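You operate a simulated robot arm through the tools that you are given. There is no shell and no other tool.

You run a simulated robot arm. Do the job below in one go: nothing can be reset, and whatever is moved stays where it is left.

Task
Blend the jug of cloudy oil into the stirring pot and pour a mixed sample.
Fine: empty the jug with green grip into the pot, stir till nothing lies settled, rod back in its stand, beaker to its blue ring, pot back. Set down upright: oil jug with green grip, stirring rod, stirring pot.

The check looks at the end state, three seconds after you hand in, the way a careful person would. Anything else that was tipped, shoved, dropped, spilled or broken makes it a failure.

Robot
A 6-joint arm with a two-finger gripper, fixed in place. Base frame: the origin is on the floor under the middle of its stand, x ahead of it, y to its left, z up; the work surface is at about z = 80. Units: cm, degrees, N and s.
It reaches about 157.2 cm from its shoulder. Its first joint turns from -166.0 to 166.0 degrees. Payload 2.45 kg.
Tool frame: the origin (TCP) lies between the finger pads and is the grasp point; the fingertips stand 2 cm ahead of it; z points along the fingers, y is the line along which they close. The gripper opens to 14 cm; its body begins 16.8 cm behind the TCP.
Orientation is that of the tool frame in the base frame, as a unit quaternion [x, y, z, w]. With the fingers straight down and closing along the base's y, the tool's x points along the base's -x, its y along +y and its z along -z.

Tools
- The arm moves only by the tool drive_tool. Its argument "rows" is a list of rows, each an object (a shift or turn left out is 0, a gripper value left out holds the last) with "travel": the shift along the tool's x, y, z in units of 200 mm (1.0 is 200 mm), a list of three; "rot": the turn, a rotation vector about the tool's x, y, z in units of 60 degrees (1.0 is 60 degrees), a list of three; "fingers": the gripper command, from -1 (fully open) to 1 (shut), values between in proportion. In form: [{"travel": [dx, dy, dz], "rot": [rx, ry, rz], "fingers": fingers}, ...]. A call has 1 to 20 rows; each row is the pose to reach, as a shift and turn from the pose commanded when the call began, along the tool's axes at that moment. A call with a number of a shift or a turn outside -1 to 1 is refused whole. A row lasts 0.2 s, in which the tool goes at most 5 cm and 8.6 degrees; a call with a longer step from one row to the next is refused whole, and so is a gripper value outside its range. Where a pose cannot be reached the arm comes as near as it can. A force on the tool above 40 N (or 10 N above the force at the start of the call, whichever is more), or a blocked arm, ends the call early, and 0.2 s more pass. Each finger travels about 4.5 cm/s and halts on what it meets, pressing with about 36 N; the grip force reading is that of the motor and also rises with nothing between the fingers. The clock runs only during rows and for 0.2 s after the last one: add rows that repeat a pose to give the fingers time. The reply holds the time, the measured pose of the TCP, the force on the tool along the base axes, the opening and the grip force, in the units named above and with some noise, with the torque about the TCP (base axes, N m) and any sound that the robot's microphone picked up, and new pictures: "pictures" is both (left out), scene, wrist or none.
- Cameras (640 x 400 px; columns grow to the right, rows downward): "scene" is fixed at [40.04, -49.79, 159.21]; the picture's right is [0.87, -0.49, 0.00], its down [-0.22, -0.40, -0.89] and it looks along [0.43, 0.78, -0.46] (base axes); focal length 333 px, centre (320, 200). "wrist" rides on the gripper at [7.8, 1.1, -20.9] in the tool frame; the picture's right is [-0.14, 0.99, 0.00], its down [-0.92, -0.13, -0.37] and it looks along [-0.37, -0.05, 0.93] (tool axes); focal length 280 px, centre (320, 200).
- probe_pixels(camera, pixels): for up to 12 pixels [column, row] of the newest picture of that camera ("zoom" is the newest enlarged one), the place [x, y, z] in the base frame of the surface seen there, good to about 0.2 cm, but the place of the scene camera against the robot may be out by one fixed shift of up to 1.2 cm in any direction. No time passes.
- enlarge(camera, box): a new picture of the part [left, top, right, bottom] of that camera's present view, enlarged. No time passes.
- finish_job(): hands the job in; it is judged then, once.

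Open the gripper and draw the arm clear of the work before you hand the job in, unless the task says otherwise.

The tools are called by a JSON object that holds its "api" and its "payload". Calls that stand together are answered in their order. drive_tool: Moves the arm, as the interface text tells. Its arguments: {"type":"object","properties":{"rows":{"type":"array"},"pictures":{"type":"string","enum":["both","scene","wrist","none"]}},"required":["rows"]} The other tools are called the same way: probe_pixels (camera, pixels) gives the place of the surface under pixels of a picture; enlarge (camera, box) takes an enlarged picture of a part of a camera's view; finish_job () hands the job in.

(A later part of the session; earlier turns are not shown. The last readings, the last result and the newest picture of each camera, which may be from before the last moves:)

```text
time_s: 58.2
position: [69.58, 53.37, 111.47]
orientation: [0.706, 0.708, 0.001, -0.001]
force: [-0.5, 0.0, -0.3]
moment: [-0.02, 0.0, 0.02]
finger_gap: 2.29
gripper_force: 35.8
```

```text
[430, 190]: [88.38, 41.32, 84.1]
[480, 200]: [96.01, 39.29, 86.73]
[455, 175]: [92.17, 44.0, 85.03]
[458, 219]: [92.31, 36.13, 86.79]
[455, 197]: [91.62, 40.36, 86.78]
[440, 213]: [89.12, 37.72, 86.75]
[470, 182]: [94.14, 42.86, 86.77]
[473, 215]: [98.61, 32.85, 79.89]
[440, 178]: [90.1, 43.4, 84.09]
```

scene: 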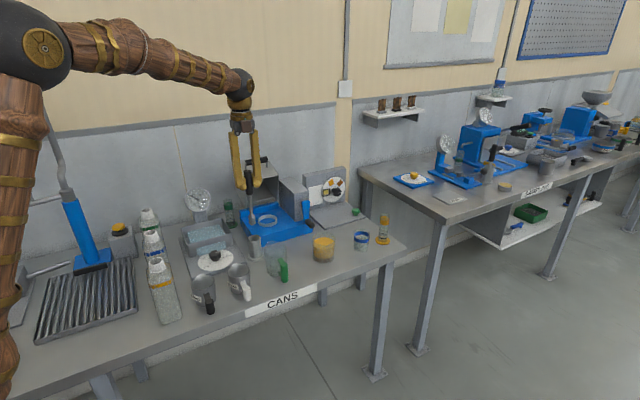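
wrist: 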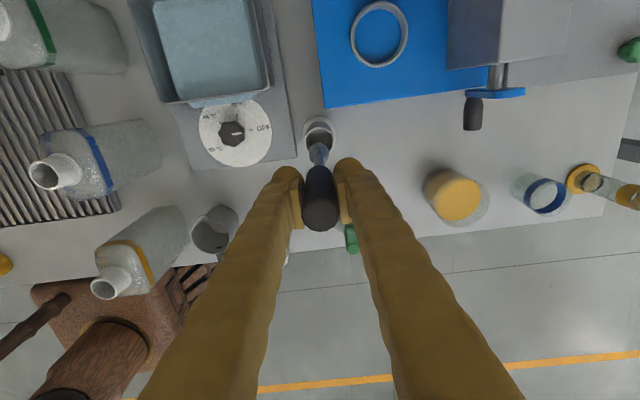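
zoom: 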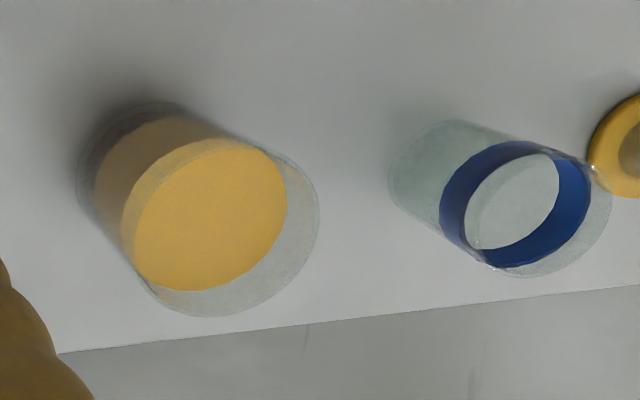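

I'll probe the oil disc's edges in this zoom for an exact centre.

{"api": "probe_pixels", "payload": {"camera": "zoom", "pixels": [[137, 240], [285, 190], [205, 145], [200, 287], [150, 190], [265, 255], [260, 155], [155, 275], [210, 215], [240, 142], [175, 289]]}}

```text
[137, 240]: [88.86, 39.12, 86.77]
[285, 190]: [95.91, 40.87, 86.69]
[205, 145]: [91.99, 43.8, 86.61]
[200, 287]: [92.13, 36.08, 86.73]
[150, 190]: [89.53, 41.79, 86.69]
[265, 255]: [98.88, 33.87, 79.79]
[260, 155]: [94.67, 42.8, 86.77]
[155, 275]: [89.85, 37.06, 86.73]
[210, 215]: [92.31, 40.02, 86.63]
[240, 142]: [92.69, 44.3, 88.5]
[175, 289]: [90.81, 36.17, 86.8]
```

Pot centre fits (92.2,39.95) with inner radius ≈3.87, oil at z 86.75 and rim about 88.6. I'll carry the rod across with its tip well above the glass.

{"api": "drive_tool", "payload": {"rows": [{"travel": [-0.03, 0.05, 0], "fingers": 1}, {"travel": [-0.09, 0.15, 0]}, {"travel": [-0.16, 0.27, 0]}, {"travel": [-0.24, 0.4, 0]}, {"travel": [-0.32, 0.53, 0]}, {"travel": [-0.4, 0.66, 0]}, {"travel": [-0.48, 0.79, 0]}, {"travel": [-0.54, 0.9, 0]}, {"travel": [-0.58, 0.97, 0]}, {"travel": [-0.595, 1.0, 0]}, {"travel": [-0.595, 1.0, 0]}], "pictures": "none"}}

```text
time_s: 60.6
position: [89.61, 41.6, 111.49]
orientation: [0.706, 0.708, 0.0, -0.001]
force: [-0.6, 0.3, -0.3]
moment: [0.03, 0.03, -0.03]
finger_gap: 2.3
gripper_force: 35.2
```

Remaining offset is (+2.6,−1.65). I'll centre over the pot and take pictures before lowering.

{"api": "drive_tool", "payload": {"rows": [{"travel": [-0.03, 0.04, 0], "fingers": 1}, {"travel": [-0.06, 0.1, 0]}, {"travel": [-0.0825, 0.13, 0]}, {"travel": [-0.0825, 0.13, 0]}], "pictures": "both"}}

{"api": "enlarge", "payload": {"camera": "wrist", "box": [260, 100, 400, 240]}}

{"api": "enlarge", "payload": {"camera": "scene", "box": [290, 190, 380, 270]}}

```text
time_s: 61.6
position: [92.14, 39.81, 111.44]
orientation: [0.706, 0.708, 0.0, 0.0]
force: [-0.3, -0.4, -0.1]
moment: [0.01, -0.01, 0.01]
finger_gap: 2.32
gripper_force: 36.3
```

scene: 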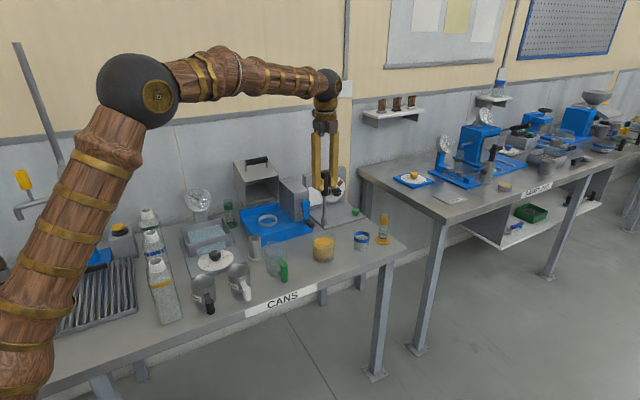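
wrist: 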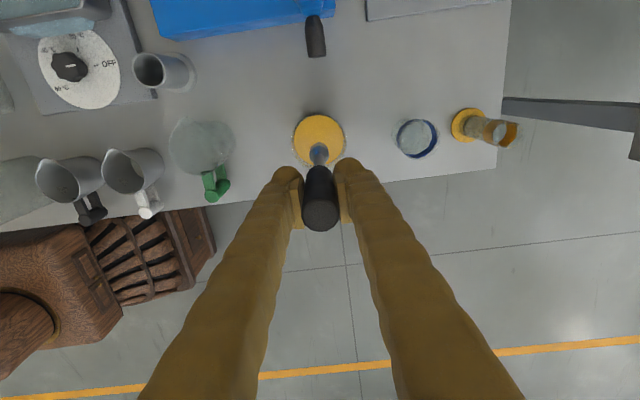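

```text
2.86 times, centred on (330, 170) of wrist
```

zoom: 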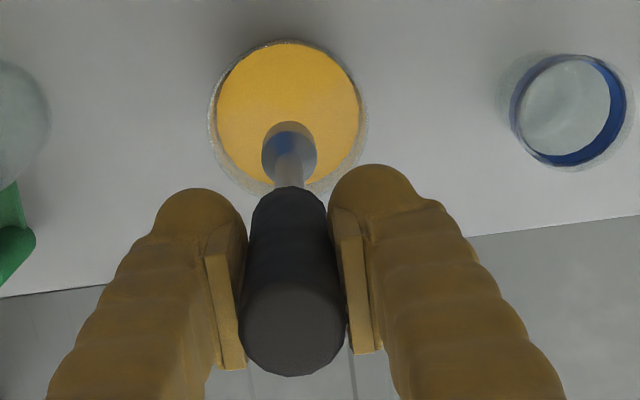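

```text
5.00 times, centred on (335, 230) of scene
```

zoom: 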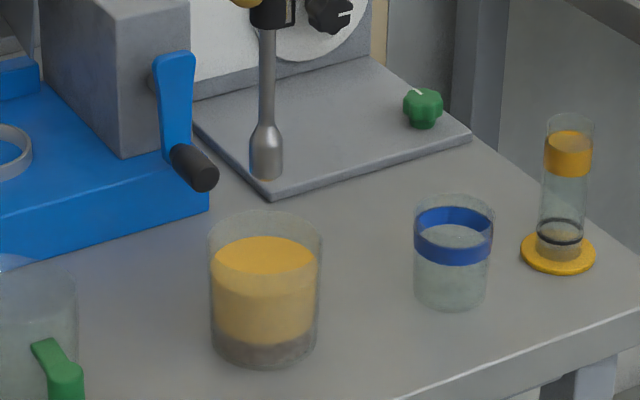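

Rod tip hangs over the middle of the pot, and the grey settled layer shows at the bottom (zoom (262,345)). I'll lower the rod slowly into the oil to just above the bottom.

{"api": "drive_tool", "payload": {"rows": [{"travel": [0.005, 0.002, 0.08], "fingers": 1}, {"travel": [0.005, 0.002, 0.2]}, {"travel": [0.005, 0.002, 0.31]}, {"travel": [0.005, 0.002, 0.37]}, {"travel": [0.005, 0.002, 0.41]}, {"travel": [0.005, 0.002, 0.45]}, {"travel": [0.005, 0.002, 0.49]}, {"travel": [0.005, 0.002, 0.53]}, {"travel": [0.005, 0.002, 0.57]}, {"travel": [0.005, 0.002, 0.61]}, {"travel": [0.005, 0.002, 0.64]}, {"travel": [0.005, 0.002, 0.66]}, {"travel": [0.005, 0.002, 0.67]}, {"travel": [0.005, 0.002, 0.67]}], "pictures": "both"}}

{"api": "enlarge", "payload": {"camera": "scene", "box": [290, 190, 380, 270]}}

{"api": "enlarge", "payload": {"camera": "wrist", "box": [260, 100, 400, 240]}}

```text
time_s: 64.6
position: [92.23, 39.98, 98.0]
orientation: [0.706, 0.708, 0.001, -0.001]
force: [-0.4, 0.0, -0.4]
moment: [0.0, 0.03, 0.03]
finger_gap: 2.26
gripper_force: 36.0
```

scene: 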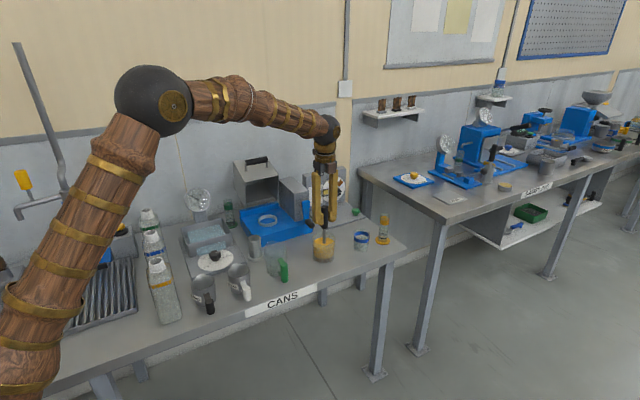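
wrist: 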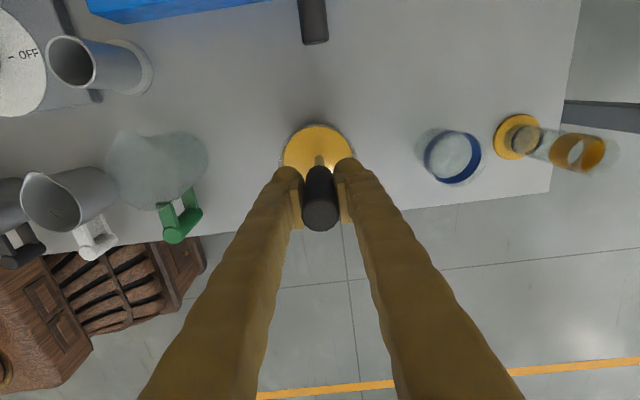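

```text
5.00 times, centred on (335, 230) of scene
```

zoom: 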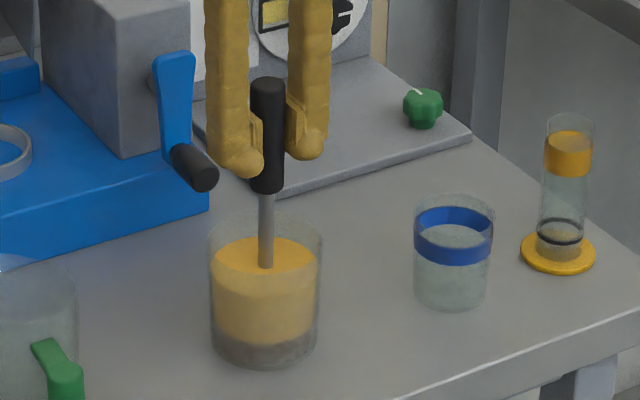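

```text
2.86 times, centred on (330, 170) of wrist
```

zoom: 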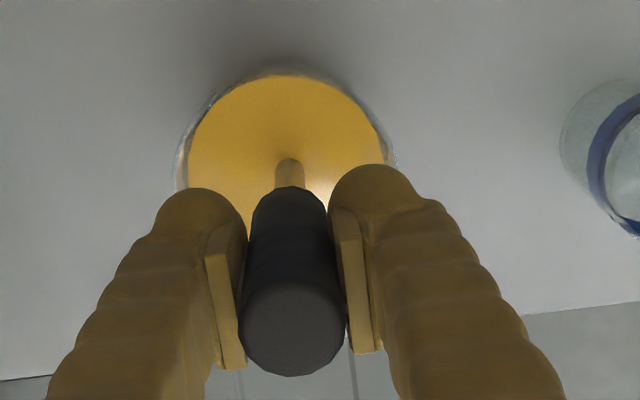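

The tip is in the oil with no contact force, stem centred. I'll start stirring with 2 cm circles at a moderate pace, ending at the centre, and watch the grey layer.

{"api": "drive_tool", "payload": {"rows": [{"travel": [0.021, 0.028, 0], "fingers": 1}, {"travel": [0.067, 0.022, 0]}, {"travel": [0.095, -0.031, 0]}, {"travel": [0.059, -0.081, 0]}, {"travel": [0, -0.1, 0]}, {"travel": [-0.059, -0.081, 0]}, {"travel": [-0.095, -0.031, 0]}, {"travel": [-0.095, 0.031, 0]}, {"travel": [-0.059, 0.081, 0]}, {"travel": [0, 0.1, 0]}, {"travel": [0.059, 0.081, 0]}, {"travel": [0.095, 0.031, 0]}, {"travel": [0.095, -0.031, 0]}, {"travel": [0.059, -0.081, 0]}, {"travel": [0, -0.1, 0]}, {"travel": [-0.059, -0.081, 0]}, {"travel": [-0.095, -0.031, 0]}, {"travel": [-0.071, 0.023, 0]}, {"travel": [-0.024, 0.032, 0]}, {"travel": [0, 0, 0]}], "pictures": "both"}}

{"api": "enlarge", "payload": {"camera": "scene", "box": [290, 190, 380, 270]}}

```text
time_s: 68.8
position: [92.26, 40.04, 98.21]
orientation: [0.706, 0.708, 0.0, -0.001]
force: [-0.7, 0.0, 0.2]
moment: [-0.01, 0.02, 0.01]
finger_gap: 2.29
gripper_force: 35.8
```

scene: 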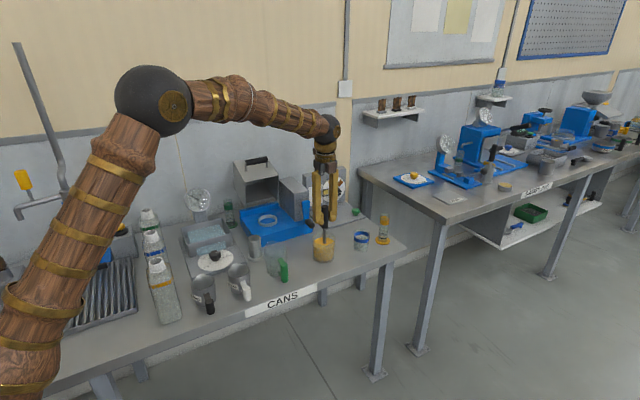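
wrist: 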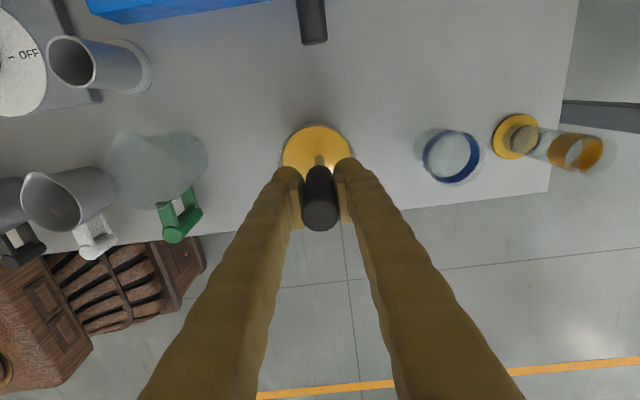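

```text
5.00 times, centred on (335, 230) of scene
```

zoom: 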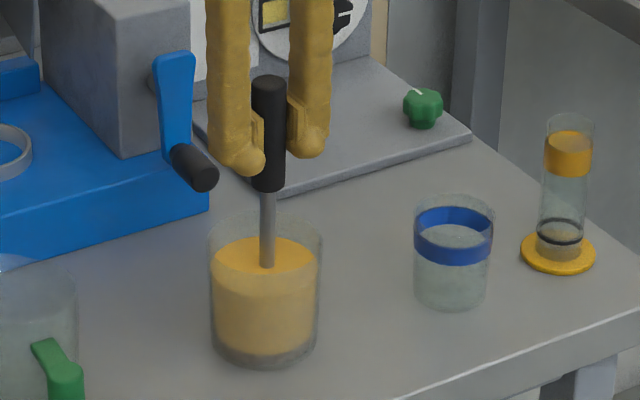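

The grey layer has already thinned a lot (zoom (262,355)), and the pot hasn't moved. I'll repeat the stirring.

{"api": "drive_tool", "payload": {"rows": [{"travel": [0.021, 0.028, 0.003], "fingers": 1}, {"travel": [0.067, 0.022, 0.006]}, {"travel": [0.095, -0.031, 0.009]}, {"travel": [0.059, -0.081, 0.009]}, {"travel": [0, -0.1, 0.009]}, {"travel": [-0.059, -0.081, 0.009]}, {"travel": [-0.095, -0.031, 0.009]}, {"travel": [-0.095, 0.031, 0.009]}, {"travel": [-0.059, 0.081, 0.009]}, {"travel": [0, 0.1, 0.009]}, {"travel": [0.059, 0.081, 0.009]}, {"travel": [0.095, 0.031, 0.009]}, {"travel": [0.095, -0.031, 0.009]}, {"travel": [0.059, -0.081, 0.009]}, {"travel": [0, -0.1, 0.009]}, {"travel": [-0.059, -0.081, 0.009]}, {"travel": [-0.095, -0.031, 0.009]}, {"travel": [-0.071, 0.023, 0.009]}, {"travel": [-0.024, 0.032, 0.009]}, {"travel": [0, 0, 0.009]}], "pictures": "scene"}}

{"api": "enlarge", "payload": {"camera": "scene", "box": [290, 190, 380, 270]}}

```text
time_s: 73.0
position: [92.18, 39.89, 97.86]
orientation: [0.707, 0.708, 0.001, 0.0]
force: [0.1, 0.3, -0.1]
moment: [-0.03, 0.01, -0.02]
finger_gap: 2.3
gripper_force: 35.9
```

scene: 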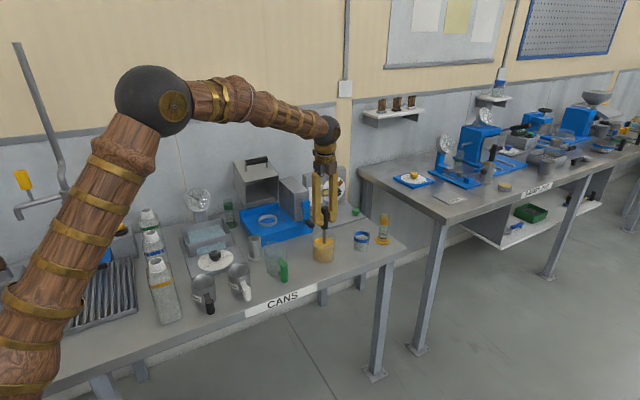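

```text
5.00 times, centred on (335, 230) of scene
```

zoom: 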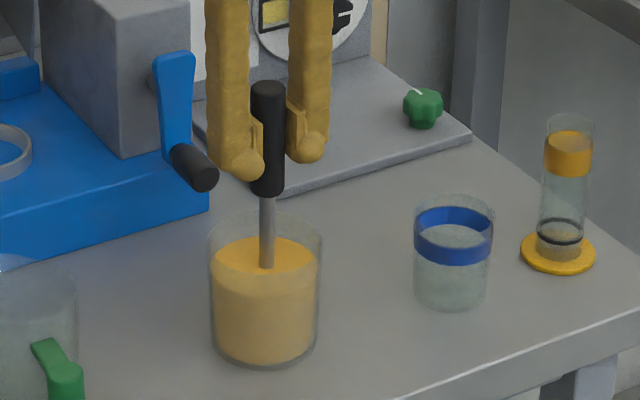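

The grey layer seems gone. I'll stir one more round, reversing direction, for certainty, then inspect the bottom closely.

{"api": "drive_tool", "payload": {"rows": [{"travel": [-0.021, 0.028, 0], "fingers": 1}, {"travel": [-0.067, 0.022, 0]}, {"travel": [-0.1, -0.033, 0]}, {"travel": [-0.065, -0.089, 0]}, {"travel": [0, -0.11, 0]}, {"travel": [0.065, -0.089, 0]}, {"travel": [0.105, -0.034, 0]}, {"travel": [0.105, 0.034, 0]}, {"travel": [0.065, 0.089, 0]}, {"travel": [0, 0.11, 0]}, {"travel": [-0.065, 0.089, 0]}, {"travel": [-0.105, 0.034, 0]}, {"travel": [-0.105, -0.034, 0]}, {"travel": [-0.065, -0.089, 0]}, {"travel": [0, -0.11, 0]}, {"travel": [0.065, -0.089, 0]}, {"travel": [0.1, -0.033, 0]}, {"travel": [0.071, 0.023, 0]}, {"travel": [0.024, 0.032, 0]}, {"travel": [0, 0, 0]}], "pictures": "both"}}

{"api": "enlarge", "payload": {"camera": "scene", "box": [305, 225, 345, 268]}}

```text
time_s: 77.2
position: [92.27, 39.96, 98.01]
orientation: [0.706, 0.708, 0.0, -0.001]
force: [-0.4, -0.7, -1.1]
moment: [0.03, 0.02, -0.01]
finger_gap: 2.31
gripper_force: 36.2
```

scene: 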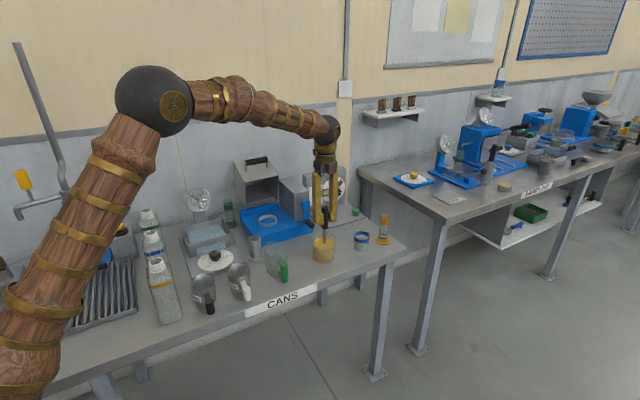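
wrist: 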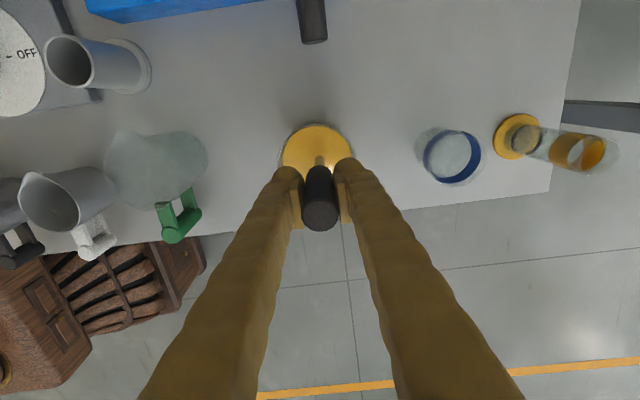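

```text
9.30 times, centred on (325, 246) of scene
```

zoom: 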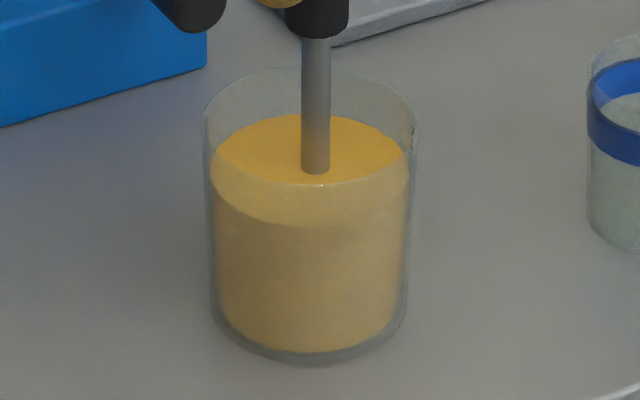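

The pot now looks uniform down to the bottom with no grey layer. One more short round for good measure, then I'll draw the rod slowly up and let it drip over the pot.

{"api": "drive_tool", "payload": {"rows": [{"travel": [0.021, 0.028, 0], "fingers": 1}, {"travel": [0.067, 0.022, 0]}, {"travel": [0.1, -0.033, 0]}, {"travel": [0.065, -0.089, 0]}, {"travel": [0, -0.11, 0]}, {"travel": [-0.065, -0.089, 0]}, {"travel": [-0.105, -0.034, 0]}, {"travel": [-0.105, 0.034, 0]}, {"travel": [-0.065, 0.089, 0]}, {"travel": [0, 0.11, 0]}, {"travel": [0.065, 0.089, 0]}, {"travel": [0.105, 0.034, 0]}, {"travel": [0.105, -0.034, 0]}, {"travel": [0.065, -0.089, 0]}, {"travel": [0, -0.11, 0]}, {"travel": [-0.065, -0.089, 0]}, {"travel": [-0.1, -0.033, 0]}, {"travel": [-0.071, 0.023, 0]}, {"travel": [-0.024, 0.032, 0]}, {"travel": [0, 0, 0]}], "pictures": "none"}}

{"api": "drive_tool", "payload": {"rows": [{"travel": [0, 0, -0.02], "fingers": 1}, {"travel": [0, 0, -0.05]}, {"travel": [0, 0, -0.09]}, {"travel": [0, 0, -0.13]}, {"travel": [0, 0, -0.17]}, {"travel": [0, 0, -0.21]}, {"travel": [0, 0, -0.25]}, {"travel": [0, 0, -0.29]}, {"travel": [0, 0, -0.33]}, {"travel": [0, 0, -0.37]}, {"travel": [0, 0, -0.41]}, {"travel": [0, 0, -0.45]}, {"travel": [0, 0, -0.48]}, {"travel": [0, 0, -0.5]}, {"travel": [0, 0, -0.5]}, {"travel": [0, 0, -0.5]}, {"travel": [0, 0, -0.5]}, {"travel": [0, 0, -0.5]}, {"travel": [0, 0, -0.5]}, {"travel": [0, 0, -0.5]}], "pictures": "both"}}

{"api": "enlarge", "payload": {"camera": "scene", "box": [290, 195, 380, 270]}}

```text
time_s: 81.4
position: [92.19, 40.02, 97.94]
orientation: [0.706, 0.708, 0.001, 0.0]
force: [-0.1, -0.4, -1.1]
moment: [0.01, 0.0, 0.0]
finger_gap: 2.3
gripper_force: 36.0
```

```text
time_s: 85.6
position: [92.24, 39.98, 107.82]
orientation: [0.707, 0.707, 0.0, 0.0]
force: [0.2, 0.3, 0.1]
moment: [-0.01, 0.0, -0.01]
finger_gap: 2.27
gripper_force: 35.9
```

scene: 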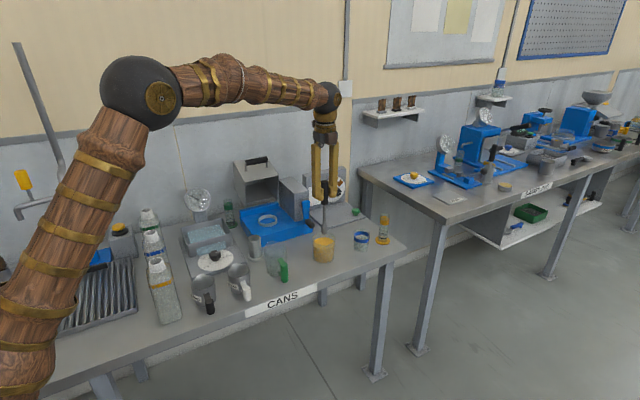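
wrist: 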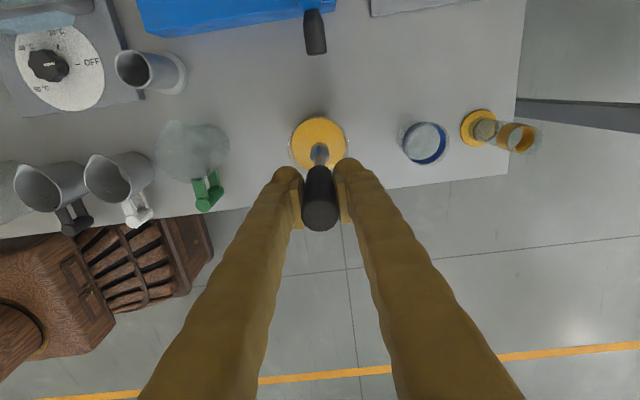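

```text
5.33 times, centred on (335, 232) of scene
```

zoom: 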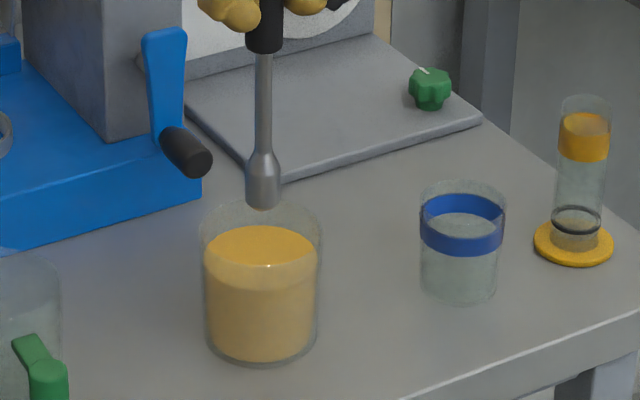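

The rod is clean above the pot with no drip; the pot stays uniform. I'll raise it a bit more and carry it back toward the stand.

{"api": "drive_tool", "payload": {"rows": [{"travel": [0, 0, -0.08], "fingers": 1}, {"travel": [0, 0, -0.18]}, {"travel": [0.03, -0.05, -0.19]}, {"travel": [0.09, -0.15, -0.19]}, {"travel": [0.16, -0.27, -0.19]}, {"travel": [0.24, -0.4, -0.19]}, {"travel": [0.32, -0.53, -0.19]}, {"travel": [0.39, -0.66, -0.19]}, {"travel": [0.47, -0.79, -0.19]}, {"travel": [0.53, -0.9, -0.19]}, {"travel": [0.575, -0.97, -0.19]}, {"travel": [0.59, -1.0, -0.19]}, {"travel": [0.59, -1.0, -0.19]}], "pictures": "none"}}

```text
time_s: 88.4
position: [72.13, 51.7, 111.89]
orientation: [0.707, 0.707, 0.001, 0.0]
force: [0.5, 0.6, -1.3]
moment: [-0.02, -0.01, 0.02]
finger_gap: 2.32
gripper_force: 36.0
```

Remaining offset to the stand axis is about (−2.55,+1.67). I'll align and check from both cameras before lowering.

{"api": "drive_tool", "payload": {"rows": [{"travel": [0.03, -0.045, 0], "fingers": 1}, {"travel": [0.065, -0.1, 0]}, {"travel": [0.0835, -0.1275, 0]}, {"travel": [0.0835, -0.1275, 0]}, {"travel": [0.0835, -0.1275, 0]}], "pictures": "both"}}

{"api": "enlarge", "payload": {"camera": "wrist", "box": [260, 100, 400, 240]}}

{"api": "enlarge", "payload": {"camera": "scene", "box": [222, 190, 292, 270]}}

```text
time_s: 89.6
position: [69.66, 53.36, 111.57]
orientation: [0.707, 0.708, 0.0, 0.0]
force: [0.4, 0.1, -0.7]
moment: [0.01, 0.0, 0.0]
finger_gap: 2.29
gripper_force: 35.9
```

scene: 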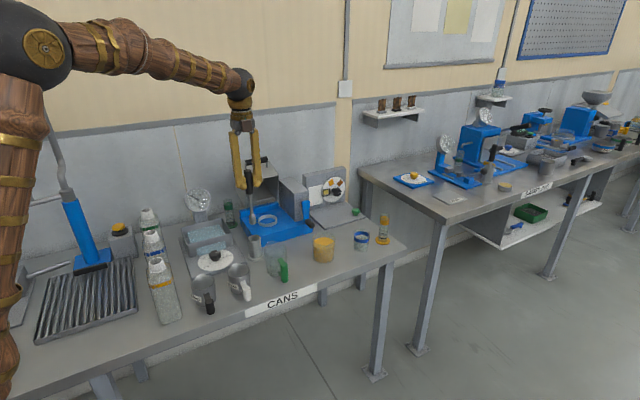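
wrist: 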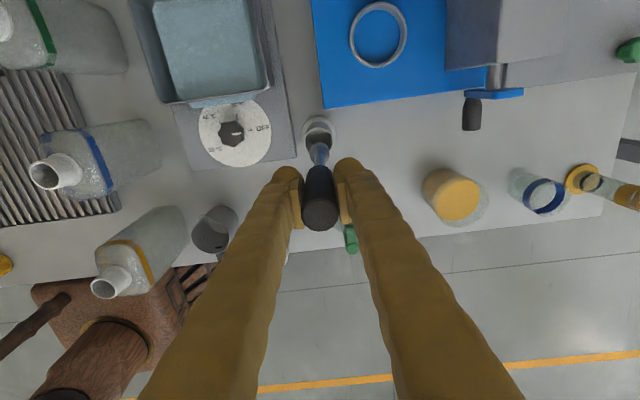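

```text
2.86 times, centred on (330, 170) of wrist
```

zoom: 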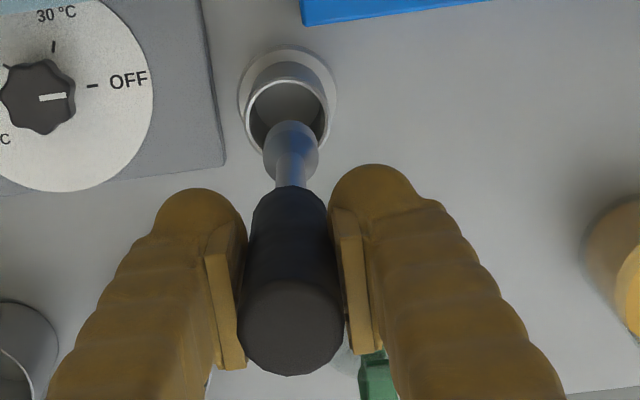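

```text
5.00 times, centred on (257, 230) of scene
```

zoom: 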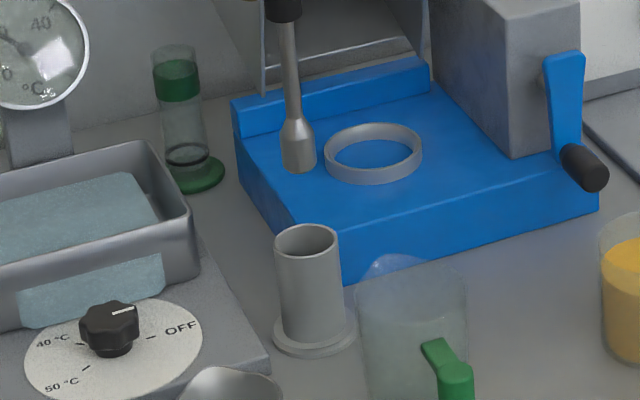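

The picture matches the one just after lifting, with the bulb in line with the stand opening. I'll lower the rod into the stand, slowing near the end.

{"api": "drive_tool", "payload": {"rows": [{"travel": [0, -0.003, 0.06], "fingers": 1}, {"travel": [0, -0.003, 0.15]}, {"travel": [0, -0.003, 0.22]}, {"travel": [0, -0.003, 0.28]}, {"travel": [0, -0.003, 0.34]}, {"travel": [0, -0.003, 0.4]}, {"travel": [0, -0.003, 0.46]}, {"travel": [0, -0.003, 0.52]}, {"travel": [0, -0.003, 0.58]}, {"travel": [0, -0.003, 0.63]}, {"travel": [0, -0.003, 0.665]}, {"travel": [0, -0.003, 0.68]}, {"travel": [0, -0.003, 0.69]}, {"travel": [0, -0.003, 0.69]}], "pictures": "both"}}

{"api": "enlarge", "payload": {"camera": "scene", "box": [222, 190, 292, 270]}}

```text
time_s: 92.6
position: [69.72, 53.5, 97.89]
orientation: [0.707, 0.707, 0.0, 0.0]
force: [0.7, -0.4, -0.5]
moment: [-0.01, -0.03, 0.03]
finger_gap: 2.31
gripper_force: 36.2
```

scene: 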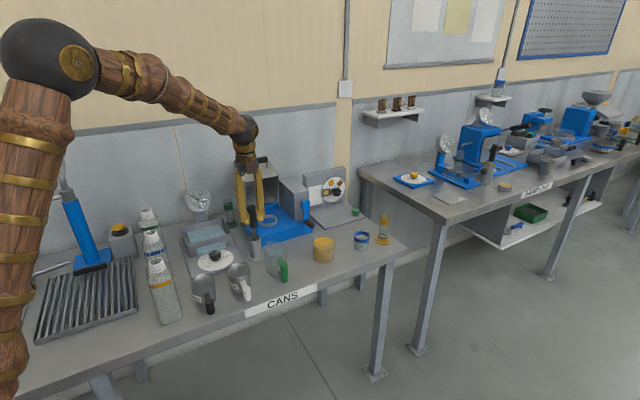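
wrist: 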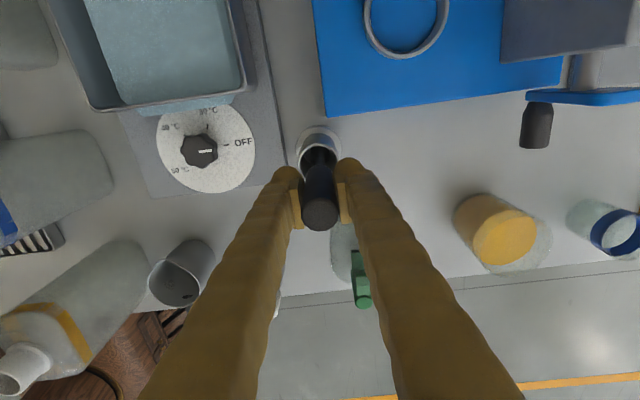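

```text
5.00 times, centred on (257, 230) of scene
```

zoom: 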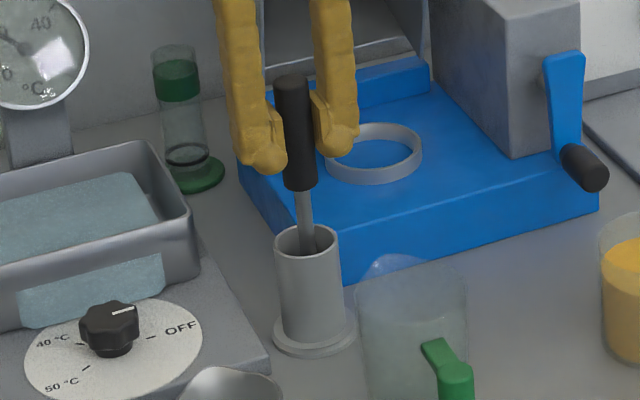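

The rod is in the stand with about 0.2 cm left. I'll lower the last bit and open the fingers slowly.

{"api": "drive_tool", "payload": {"rows": [{"travel": [0, 0, 0.005], "fingers": 1}, {"travel": [0, 0, 0.009]}, {"travel": [0, 0, 0.009]}, {"travel": [0, 0, 0.009]}], "pictures": "none"}}

```text
time_s: 93.6
position: [69.64, 53.39, 97.6]
orientation: [0.706, 0.708, 0.001, 0.0]
force: [-0.1, -0.2, -0.4]
moment: [0.0, 0.03, 0.0]
finger_gap: 2.29
gripper_force: 35.9
```

At z=97.6 it is back at its original depth. I'll open in small steps to release it without nudging.

{"api": "drive_tool", "payload": {"rows": [{"travel": [0, 0, 0], "fingers": 0.66}, {"travel": [0, 0, 0], "fingers": 0.62}, {"travel": [0, 0, 0], "fingers": 0.55}, {"travel": [0, 0, 0], "fingers": 0.4}, {"travel": [0, 0, 0], "fingers": 0.28}, {"travel": [0, 0, 0], "fingers": 0.28}], "pictures": "both"}}

{"api": "enlarge", "payload": {"camera": "wrist", "box": [220, 100, 420, 260]}}

{"api": "enlarge", "payload": {"camera": "scene", "box": [222, 190, 292, 270]}}

```text
time_s: 95.0
position: [69.6, 53.44, 97.68]
orientation: [0.706, 0.708, 0.001, 0.0]
force: [-0.5, -0.9, 0.8]
moment: [0.02, 0.04, -0.02]
finger_gap: 5.03
gripper_force: 0.1
```

scene: 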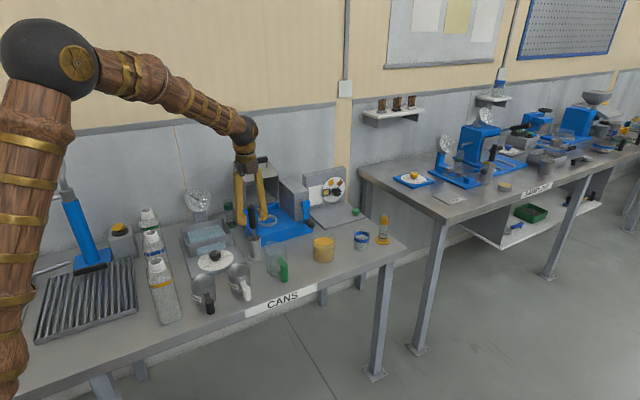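
wrist: 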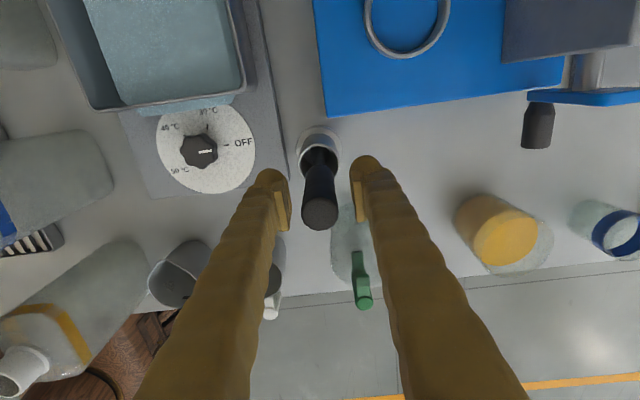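

```text
2.50 times, centred on (320, 180) of wrist
```

zoom: 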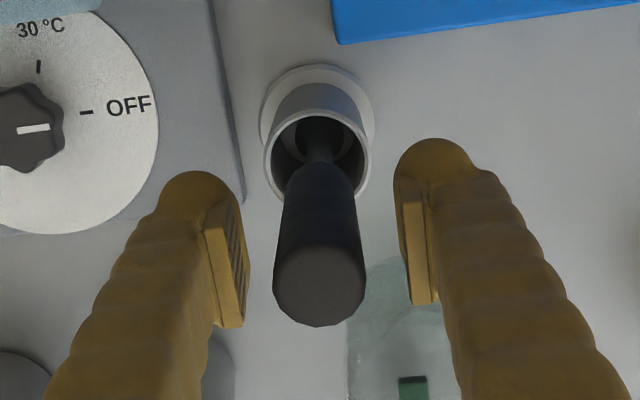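

```text
5.00 times, centred on (257, 230) of scene
```

zoom: 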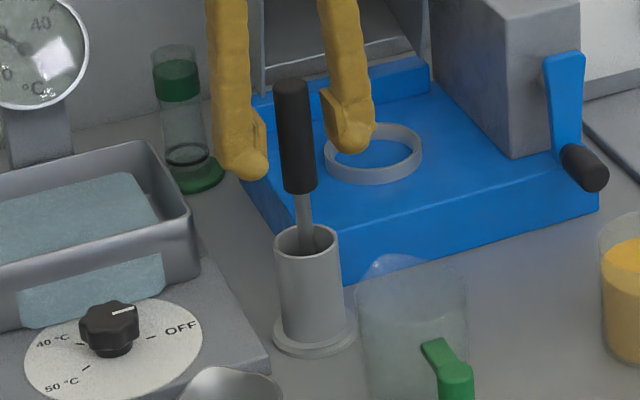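

The rod stands upright in its stand, released. I'll rise straight up 18 cm, clear of the handle.

{"api": "drive_tool", "payload": {"rows": [{"travel": [0, 0, -0.05], "fingers": 0.28}, {"travel": [0, 0, -0.15]}, {"travel": [0, 0, -0.3]}, {"travel": [0, 0, -0.5]}, {"travel": [0, 0, -0.7]}, {"travel": [0, 0, -0.85]}, {"travel": [0, 0, -0.9]}], "pictures": "scene"}}

{"api": "enlarge", "payload": {"camera": "scene", "box": [222, 190, 292, 270]}}

{"api": "enlarge", "payload": {"camera": "scene", "box": [300, 215, 400, 275]}}

```text
time_s: 96.6
position: [69.54, 53.39, 115.71]
orientation: [0.707, 0.707, 0.0, -0.001]
force: [0.3, -0.1, -0.6]
moment: [0.02, 0.0, -0.02]
finger_gap: 5.04
gripper_force: 0.1
```

scene: 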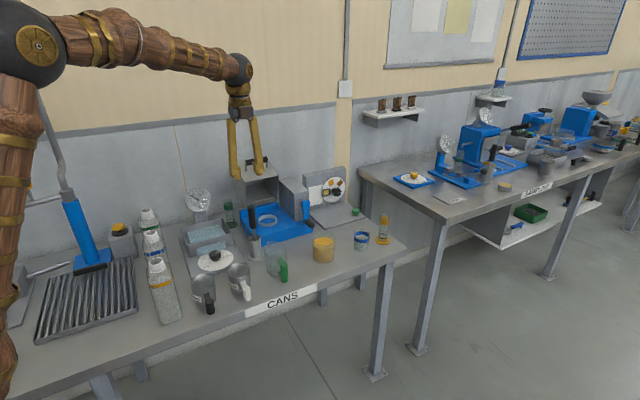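

```text
5.00 times, centred on (257, 230) of scene
```

zoom: 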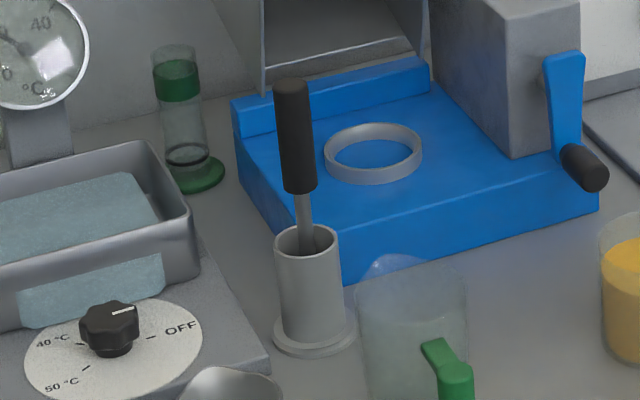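

```text
6.40 times, centred on (350, 245) of scene
```

zoom: 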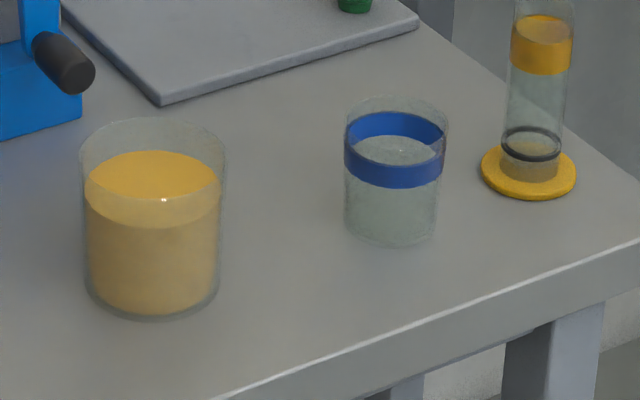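

The rod stands upright and the pot is still uniform. I'll probe the blue ring's edges, the beaker's interior and base, the cylinder and the pot rim in this zoom.

{"api": "probe_pixels", "payload": {"camera": "zoom", "pixels": [[393, 163], [393, 185], [350, 148], [350, 170], [440, 150], [440, 172], [395, 118], [395, 135], [397, 150], [395, 215], [395, 240], [530, 185]]}}

{"api": "probe_pixels", "payload": {"camera": "zoom", "pixels": [[542, 20], [542, 60], [515, 40], [568, 40], [155, 235], [155, 300], [155, 160], [90, 210], [218, 200], [152, 120], [543, 5]]}}

```text
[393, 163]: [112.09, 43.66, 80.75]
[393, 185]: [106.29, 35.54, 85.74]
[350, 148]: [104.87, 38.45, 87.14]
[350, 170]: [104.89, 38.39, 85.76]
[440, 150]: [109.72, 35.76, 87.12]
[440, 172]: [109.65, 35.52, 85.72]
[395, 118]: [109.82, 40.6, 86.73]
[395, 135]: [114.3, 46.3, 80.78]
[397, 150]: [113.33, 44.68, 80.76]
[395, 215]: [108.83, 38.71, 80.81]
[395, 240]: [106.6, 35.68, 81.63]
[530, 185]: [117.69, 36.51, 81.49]
```

```text
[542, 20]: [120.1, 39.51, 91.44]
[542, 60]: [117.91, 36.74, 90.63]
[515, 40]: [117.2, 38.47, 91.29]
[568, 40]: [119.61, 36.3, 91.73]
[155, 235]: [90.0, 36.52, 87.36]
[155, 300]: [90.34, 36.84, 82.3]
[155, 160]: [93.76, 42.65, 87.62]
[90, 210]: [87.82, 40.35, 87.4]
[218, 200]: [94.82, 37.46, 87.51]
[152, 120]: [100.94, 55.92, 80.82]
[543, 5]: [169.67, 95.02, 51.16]
```

Probing passes straight through the beaker to the table, so it is empty; its ring spans about real z 84.7–86.5 and its centre is near (108.3,38.2). To pour in the +x direction (clear of the cylinder and in full view), I'll now yaw the tool 45° while moving toward the pot's −x side, staying high.

{"api": "drive_tool", "payload": {"rows": [{"travel": [-0.05, 0.06, 0.01], "rot": [0, 0, 0.06], "fingers": 0}, {"travel": [-0.12, 0.135, 0.025], "rot": [0, 0, 0.14]}, {"travel": [-0.2, 0.22, 0.04], "rot": [0, 0, 0.23]}, {"travel": [-0.28, 0.31, 0.055], "rot": [0, 0, 0.32]}, {"travel": [-0.36, 0.4, 0.07], "rot": [0, 0, 0.41]}, {"travel": [-0.44, 0.49, 0.085], "rot": [0, 0, 0.5]}, {"travel": [-0.52, 0.575, 0.1], "rot": [0, 0, 0.59]}, {"travel": [-0.6, 0.655, 0.12], "rot": [0, 0, 0.68]}, {"travel": [-0.67, 0.735, 0.135], "rot": [0, 0, 0.75]}, {"travel": [-0.67, 0.735, 0.135], "rot": [0, 0, 0.75]}], "pictures": "scene"}}

```text
time_s: 98.8
position: [84.3, 40.11, 113.07]
orientation: [0.924, 0.383, 0.001, 0.001]
force: [0.0, -0.1, -0.4]
moment: [-0.02, 0.0, -0.02]
finger_gap: 7.0
gripper_force: 0.0
```

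scene: 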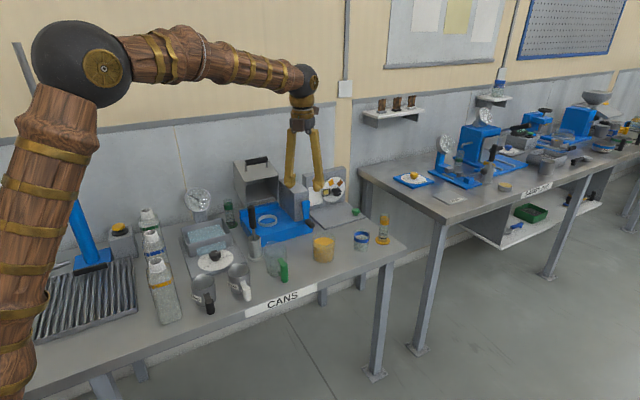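

Good. Now I'll complete the yaw and pitch up to 60° nose-down, opening the fingers to about 11 cm, still high at z≈113.

{"api": "drive_tool", "payload": {"rows": [{"travel": [0, 0, 0], "rot": [-0.0245, 0.059, 0.0915], "fingers": -0.571}, {"travel": [0, 0, 0], "rot": [-0.049, 0.1185, 0.183]}, {"travel": [0, 0, 0], "rot": [-0.0735, 0.178, 0.2745]}, {"travel": [0, 0, 0], "rot": [-0.098, 0.237, 0.366]}, {"travel": [0, 0, 0], "rot": [-0.1225, 0.296, 0.4575]}, {"travel": [0, 0, 0], "rot": [-0.147, 0.3555, 0.549]}, {"travel": [0, 0, 0], "rot": [-0.1715, 0.415, 0.6405]}, {"travel": [0, 0, 0], "rot": [-0.196, 0.474, 0.732]}, {"travel": [0, 0, 0], "rot": [-0.196, 0.474, 0.732]}], "pictures": "both"}}

{"api": "enlarge", "payload": {"camera": "wrist", "box": [220, 60, 420, 220]}}

```text
time_s: 100.8
position: [86.07, 27.85, 106.81]
orientation: [0.951, 0.072, 0.277, -0.12]
force: [-0.1, -0.2, 0.0]
moment: [-0.03, 0.01, 0.0]
finger_gap: 11.0
gripper_force: 0.0
out of reach, approached as far as the arm can: row 3, 4, 5, 6, 7, 8, 9
```

scene: 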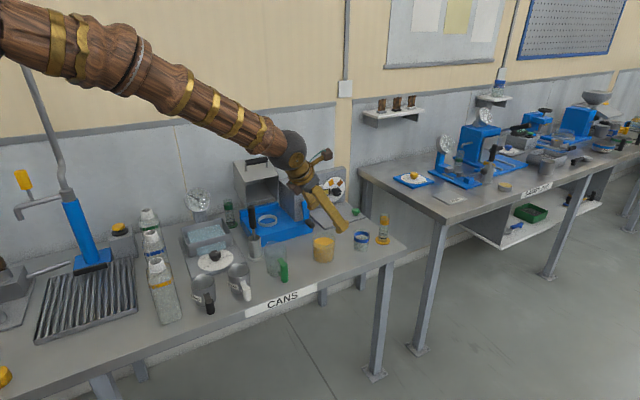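
wrist: 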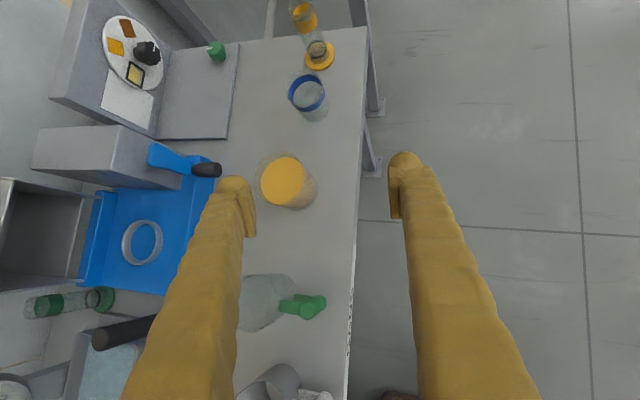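

```text
2.50 times, centred on (320, 140) of wrist
```

zoom: 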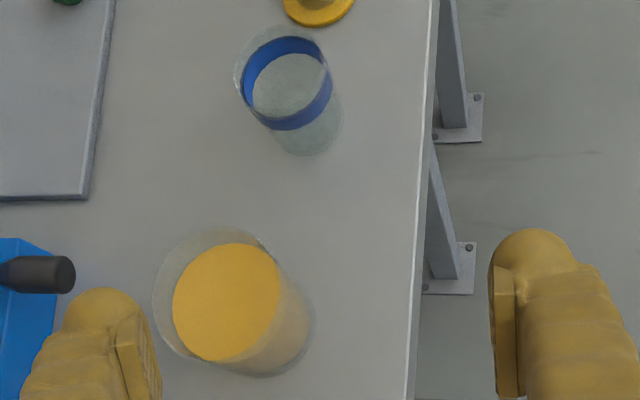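

The arm can't turn that far ("out of reach" from row 3) and drifted to (86.1,27.9,106.8), though nothing was touched. I'll issue one null row to learn whether the commanded reference is still the unreachable pose.

{"api": "drive_tool", "payload": {"rows": [{"travel": [0, 0, 0], "rot": [0, 0, 0], "fingers": -0.571}], "pictures": "none"}}

```text
time_s: 101.2
position: [86.11, 27.99, 107.01]
orientation: [0.951, 0.073, 0.277, -0.12]
force: [-0.5, -0.3, 0.7]
moment: [0.0, -0.03, 0.0]
finger_gap: 11.0
gripper_force: 0.1
```

No reach warning now, so the reference is the actual pose (yaw ≈62° off +y, pitch ≈55°). I'll turn back toward the proven +y heading at 45° pitch in two halves, shifting toward x≈92, y≈26.

{"api": "drive_tool", "payload": {"rows": [{"travel": [0.018, 0.014, 0.014], "rot": [0.0585, 0.003, -0.0915], "fingers": -0.571}, {"travel": [0.037, 0.028, 0.028], "rot": [0.117, 0.006, -0.183]}, {"travel": [0.055, 0.042, 0.042], "rot": [0.1755, 0.009, -0.2745]}, {"travel": [0.073, 0.056, 0.057], "rot": [0.234, 0.012, -0.366]}, {"travel": [0.092, 0.07, 0.071], "rot": [0.2925, 0.015, -0.4575]}, {"travel": [0.11, 0.084, 0.085], "rot": [0.351, 0.018, -0.549]}, {"travel": [0.11, 0.084, 0.085], "rot": [0.351, 0.018, -0.549]}], "pictures": "scene"}}

```text
time_s: 102.8
position: [89.24, 27.1, 106.39]
orientation: [0.851, 0.386, 0.291, -0.207]
force: [0.1, 0.7, 0.0]
moment: [-0.01, -0.01, -0.02]
finger_gap: 10.99
gripper_force: 0.0
```

scene: 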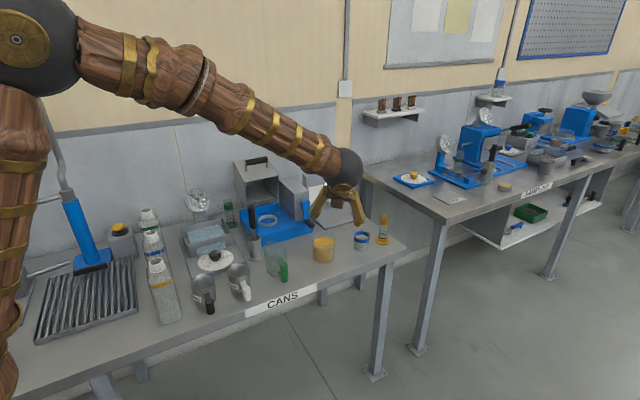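

That worked and the scene view is clear. I'll finish the turn to the +y heading at 45° pitch, placing the TCP near (92.2,26,106).

{"api": "drive_tool", "payload": {"rows": [{"travel": [0.006, 0.025, 0.005], "rot": [0.0585, 0.003, -0.0915], "fingers": -0.571}, {"travel": [0.012, 0.05, 0.011], "rot": [0.117, 0.006, -0.183]}, {"travel": [0.018, 0.076, 0.016], "rot": [0.1755, 0.009, -0.2745]}, {"travel": [0.024, 0.1, 0.022], "rot": [0.234, 0.012, -0.366]}, {"travel": [0.03, 0.126, 0.028], "rot": [0.2925, 0.015, -0.4575]}, {"travel": [0.036, 0.152, 0.033], "rot": [0.351, 0.018, -0.549]}, {"travel": [0.036, 0.152, 0.033], "rot": [0.351, 0.018, -0.549]}], "pictures": "both"}}

{"api": "enlarge", "payload": {"camera": "wrist", "box": [220, 80, 540, 280]}}

```text
time_s: 104.4
position: [92.22, 25.98, 106.08]
orientation: [0.653, 0.653, 0.271, -0.27]
force: [0.7, 0.1, -0.6]
moment: [-0.02, -0.02, 0.01]
finger_gap: 11.0
gripper_force: 0.0
```

scene: 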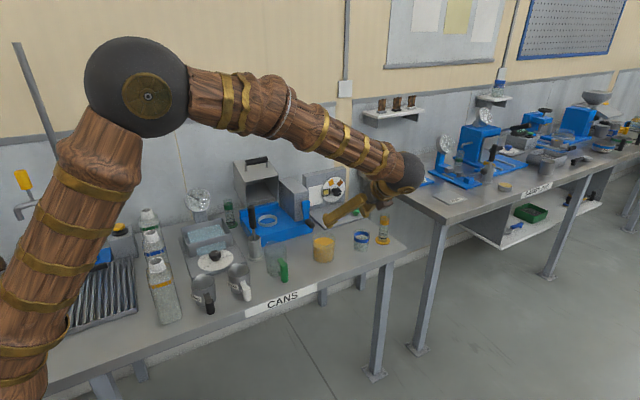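
wrist: 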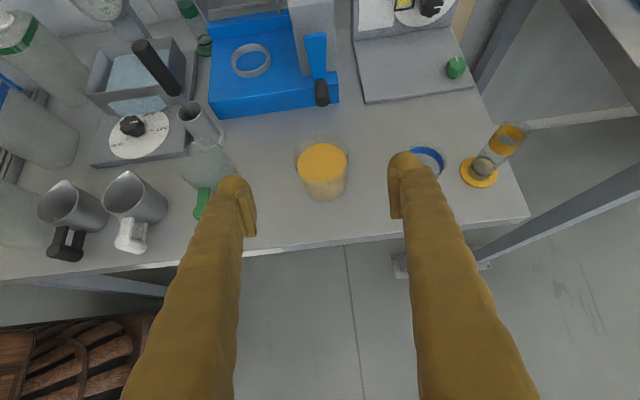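

```text
2.00 times, centred on (380, 180) of wrist
```

zoom: 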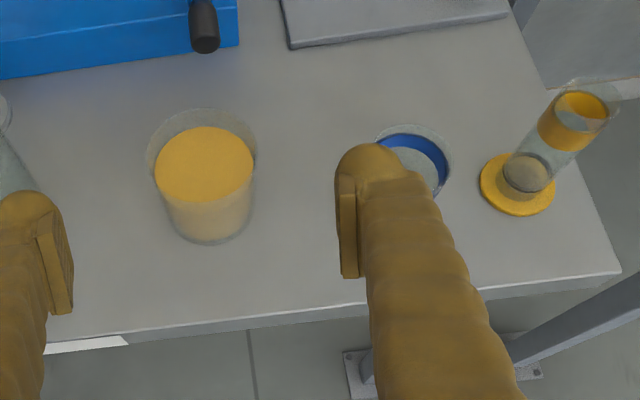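

At (92.2,26,106) with 45° pitch; the pot is at zoom (205,180). I'll probe the pot, beaker and cylinder precisely from this view.

{"api": "probe_pixels", "payload": {"camera": "zoom", "pixels": [[159, 165], [250, 165], [205, 199], [205, 131], [208, 238], [150, 155], [254, 140], [205, 110], [180, 235], [240, 225]]}}

{"api": "probe_pixels", "payload": {"camera": "zoom", "pixels": [[380, 140], [415, 140], [442, 165], [436, 185], [410, 160], [517, 205], [485, 180], [552, 190], [580, 95], [545, 125], [600, 100]]}}

```text
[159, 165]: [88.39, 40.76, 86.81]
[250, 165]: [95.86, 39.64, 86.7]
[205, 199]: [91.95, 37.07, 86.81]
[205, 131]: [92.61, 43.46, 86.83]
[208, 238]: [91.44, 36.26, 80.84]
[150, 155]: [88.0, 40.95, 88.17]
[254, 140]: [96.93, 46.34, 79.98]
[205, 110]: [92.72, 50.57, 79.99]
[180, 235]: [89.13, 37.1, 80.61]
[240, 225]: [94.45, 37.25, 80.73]
```

```text
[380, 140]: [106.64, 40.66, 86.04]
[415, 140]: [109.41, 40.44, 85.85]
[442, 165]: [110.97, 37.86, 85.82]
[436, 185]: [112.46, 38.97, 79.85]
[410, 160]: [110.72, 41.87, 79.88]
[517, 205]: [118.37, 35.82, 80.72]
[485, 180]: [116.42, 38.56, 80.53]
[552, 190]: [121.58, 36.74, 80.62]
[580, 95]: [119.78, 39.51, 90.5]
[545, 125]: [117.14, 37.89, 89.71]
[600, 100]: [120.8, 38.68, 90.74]
```

Pot centre is confirmed at about (92.15,40.0). I'll move down along the 45° approach with the 11 cm opening, first to a pre-grasp point.

{"api": "drive_tool", "payload": {"rows": [{"travel": [-0.06, 0, 0.12], "fingers": -0.571}, {"travel": [-0.12, 0, 0.25]}, {"travel": [-0.18, 0, 0.4]}, {"travel": [-0.23, 0, 0.54]}, {"travel": [-0.244, -0.003, 0.65]}, {"travel": [-0.244, -0.003, 0.7]}, {"travel": [-0.244, -0.003, 0.7]}], "pictures": "both"}}

{"api": "enlarge", "payload": {"camera": "wrist", "box": [200, 80, 440, 260]}}

```text
time_s: 106.0
position: [92.16, 32.43, 92.6]
orientation: [0.653, 0.654, 0.27, -0.27]
force: [0.0, 0.8, -0.3]
moment: [-0.02, -0.01, -0.04]
finger_gap: 10.99
gripper_force: 0.0
```

scene: 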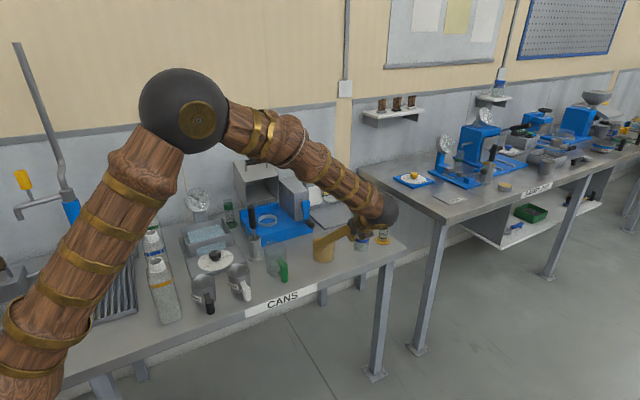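
wrist: 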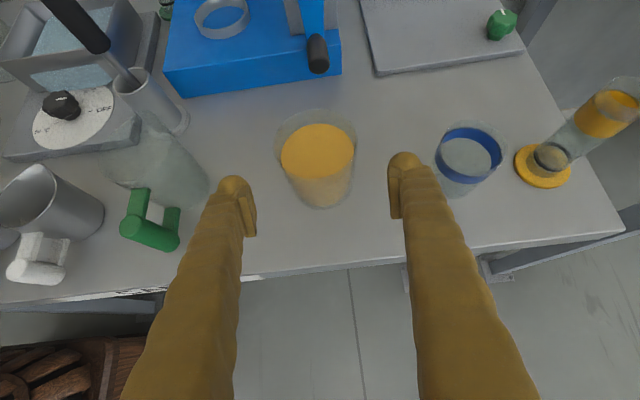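

```text
2.22 times, centred on (320, 170) of wrist
```

zoom: 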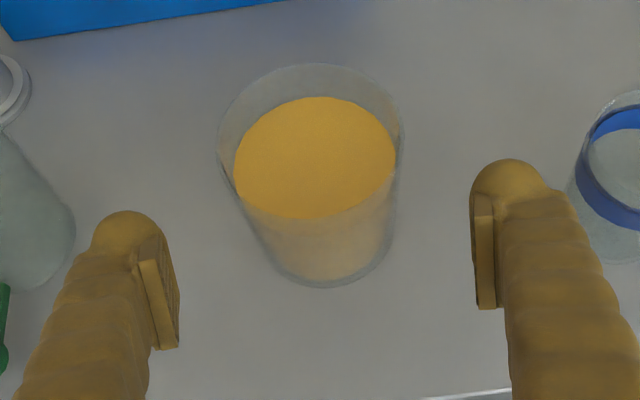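

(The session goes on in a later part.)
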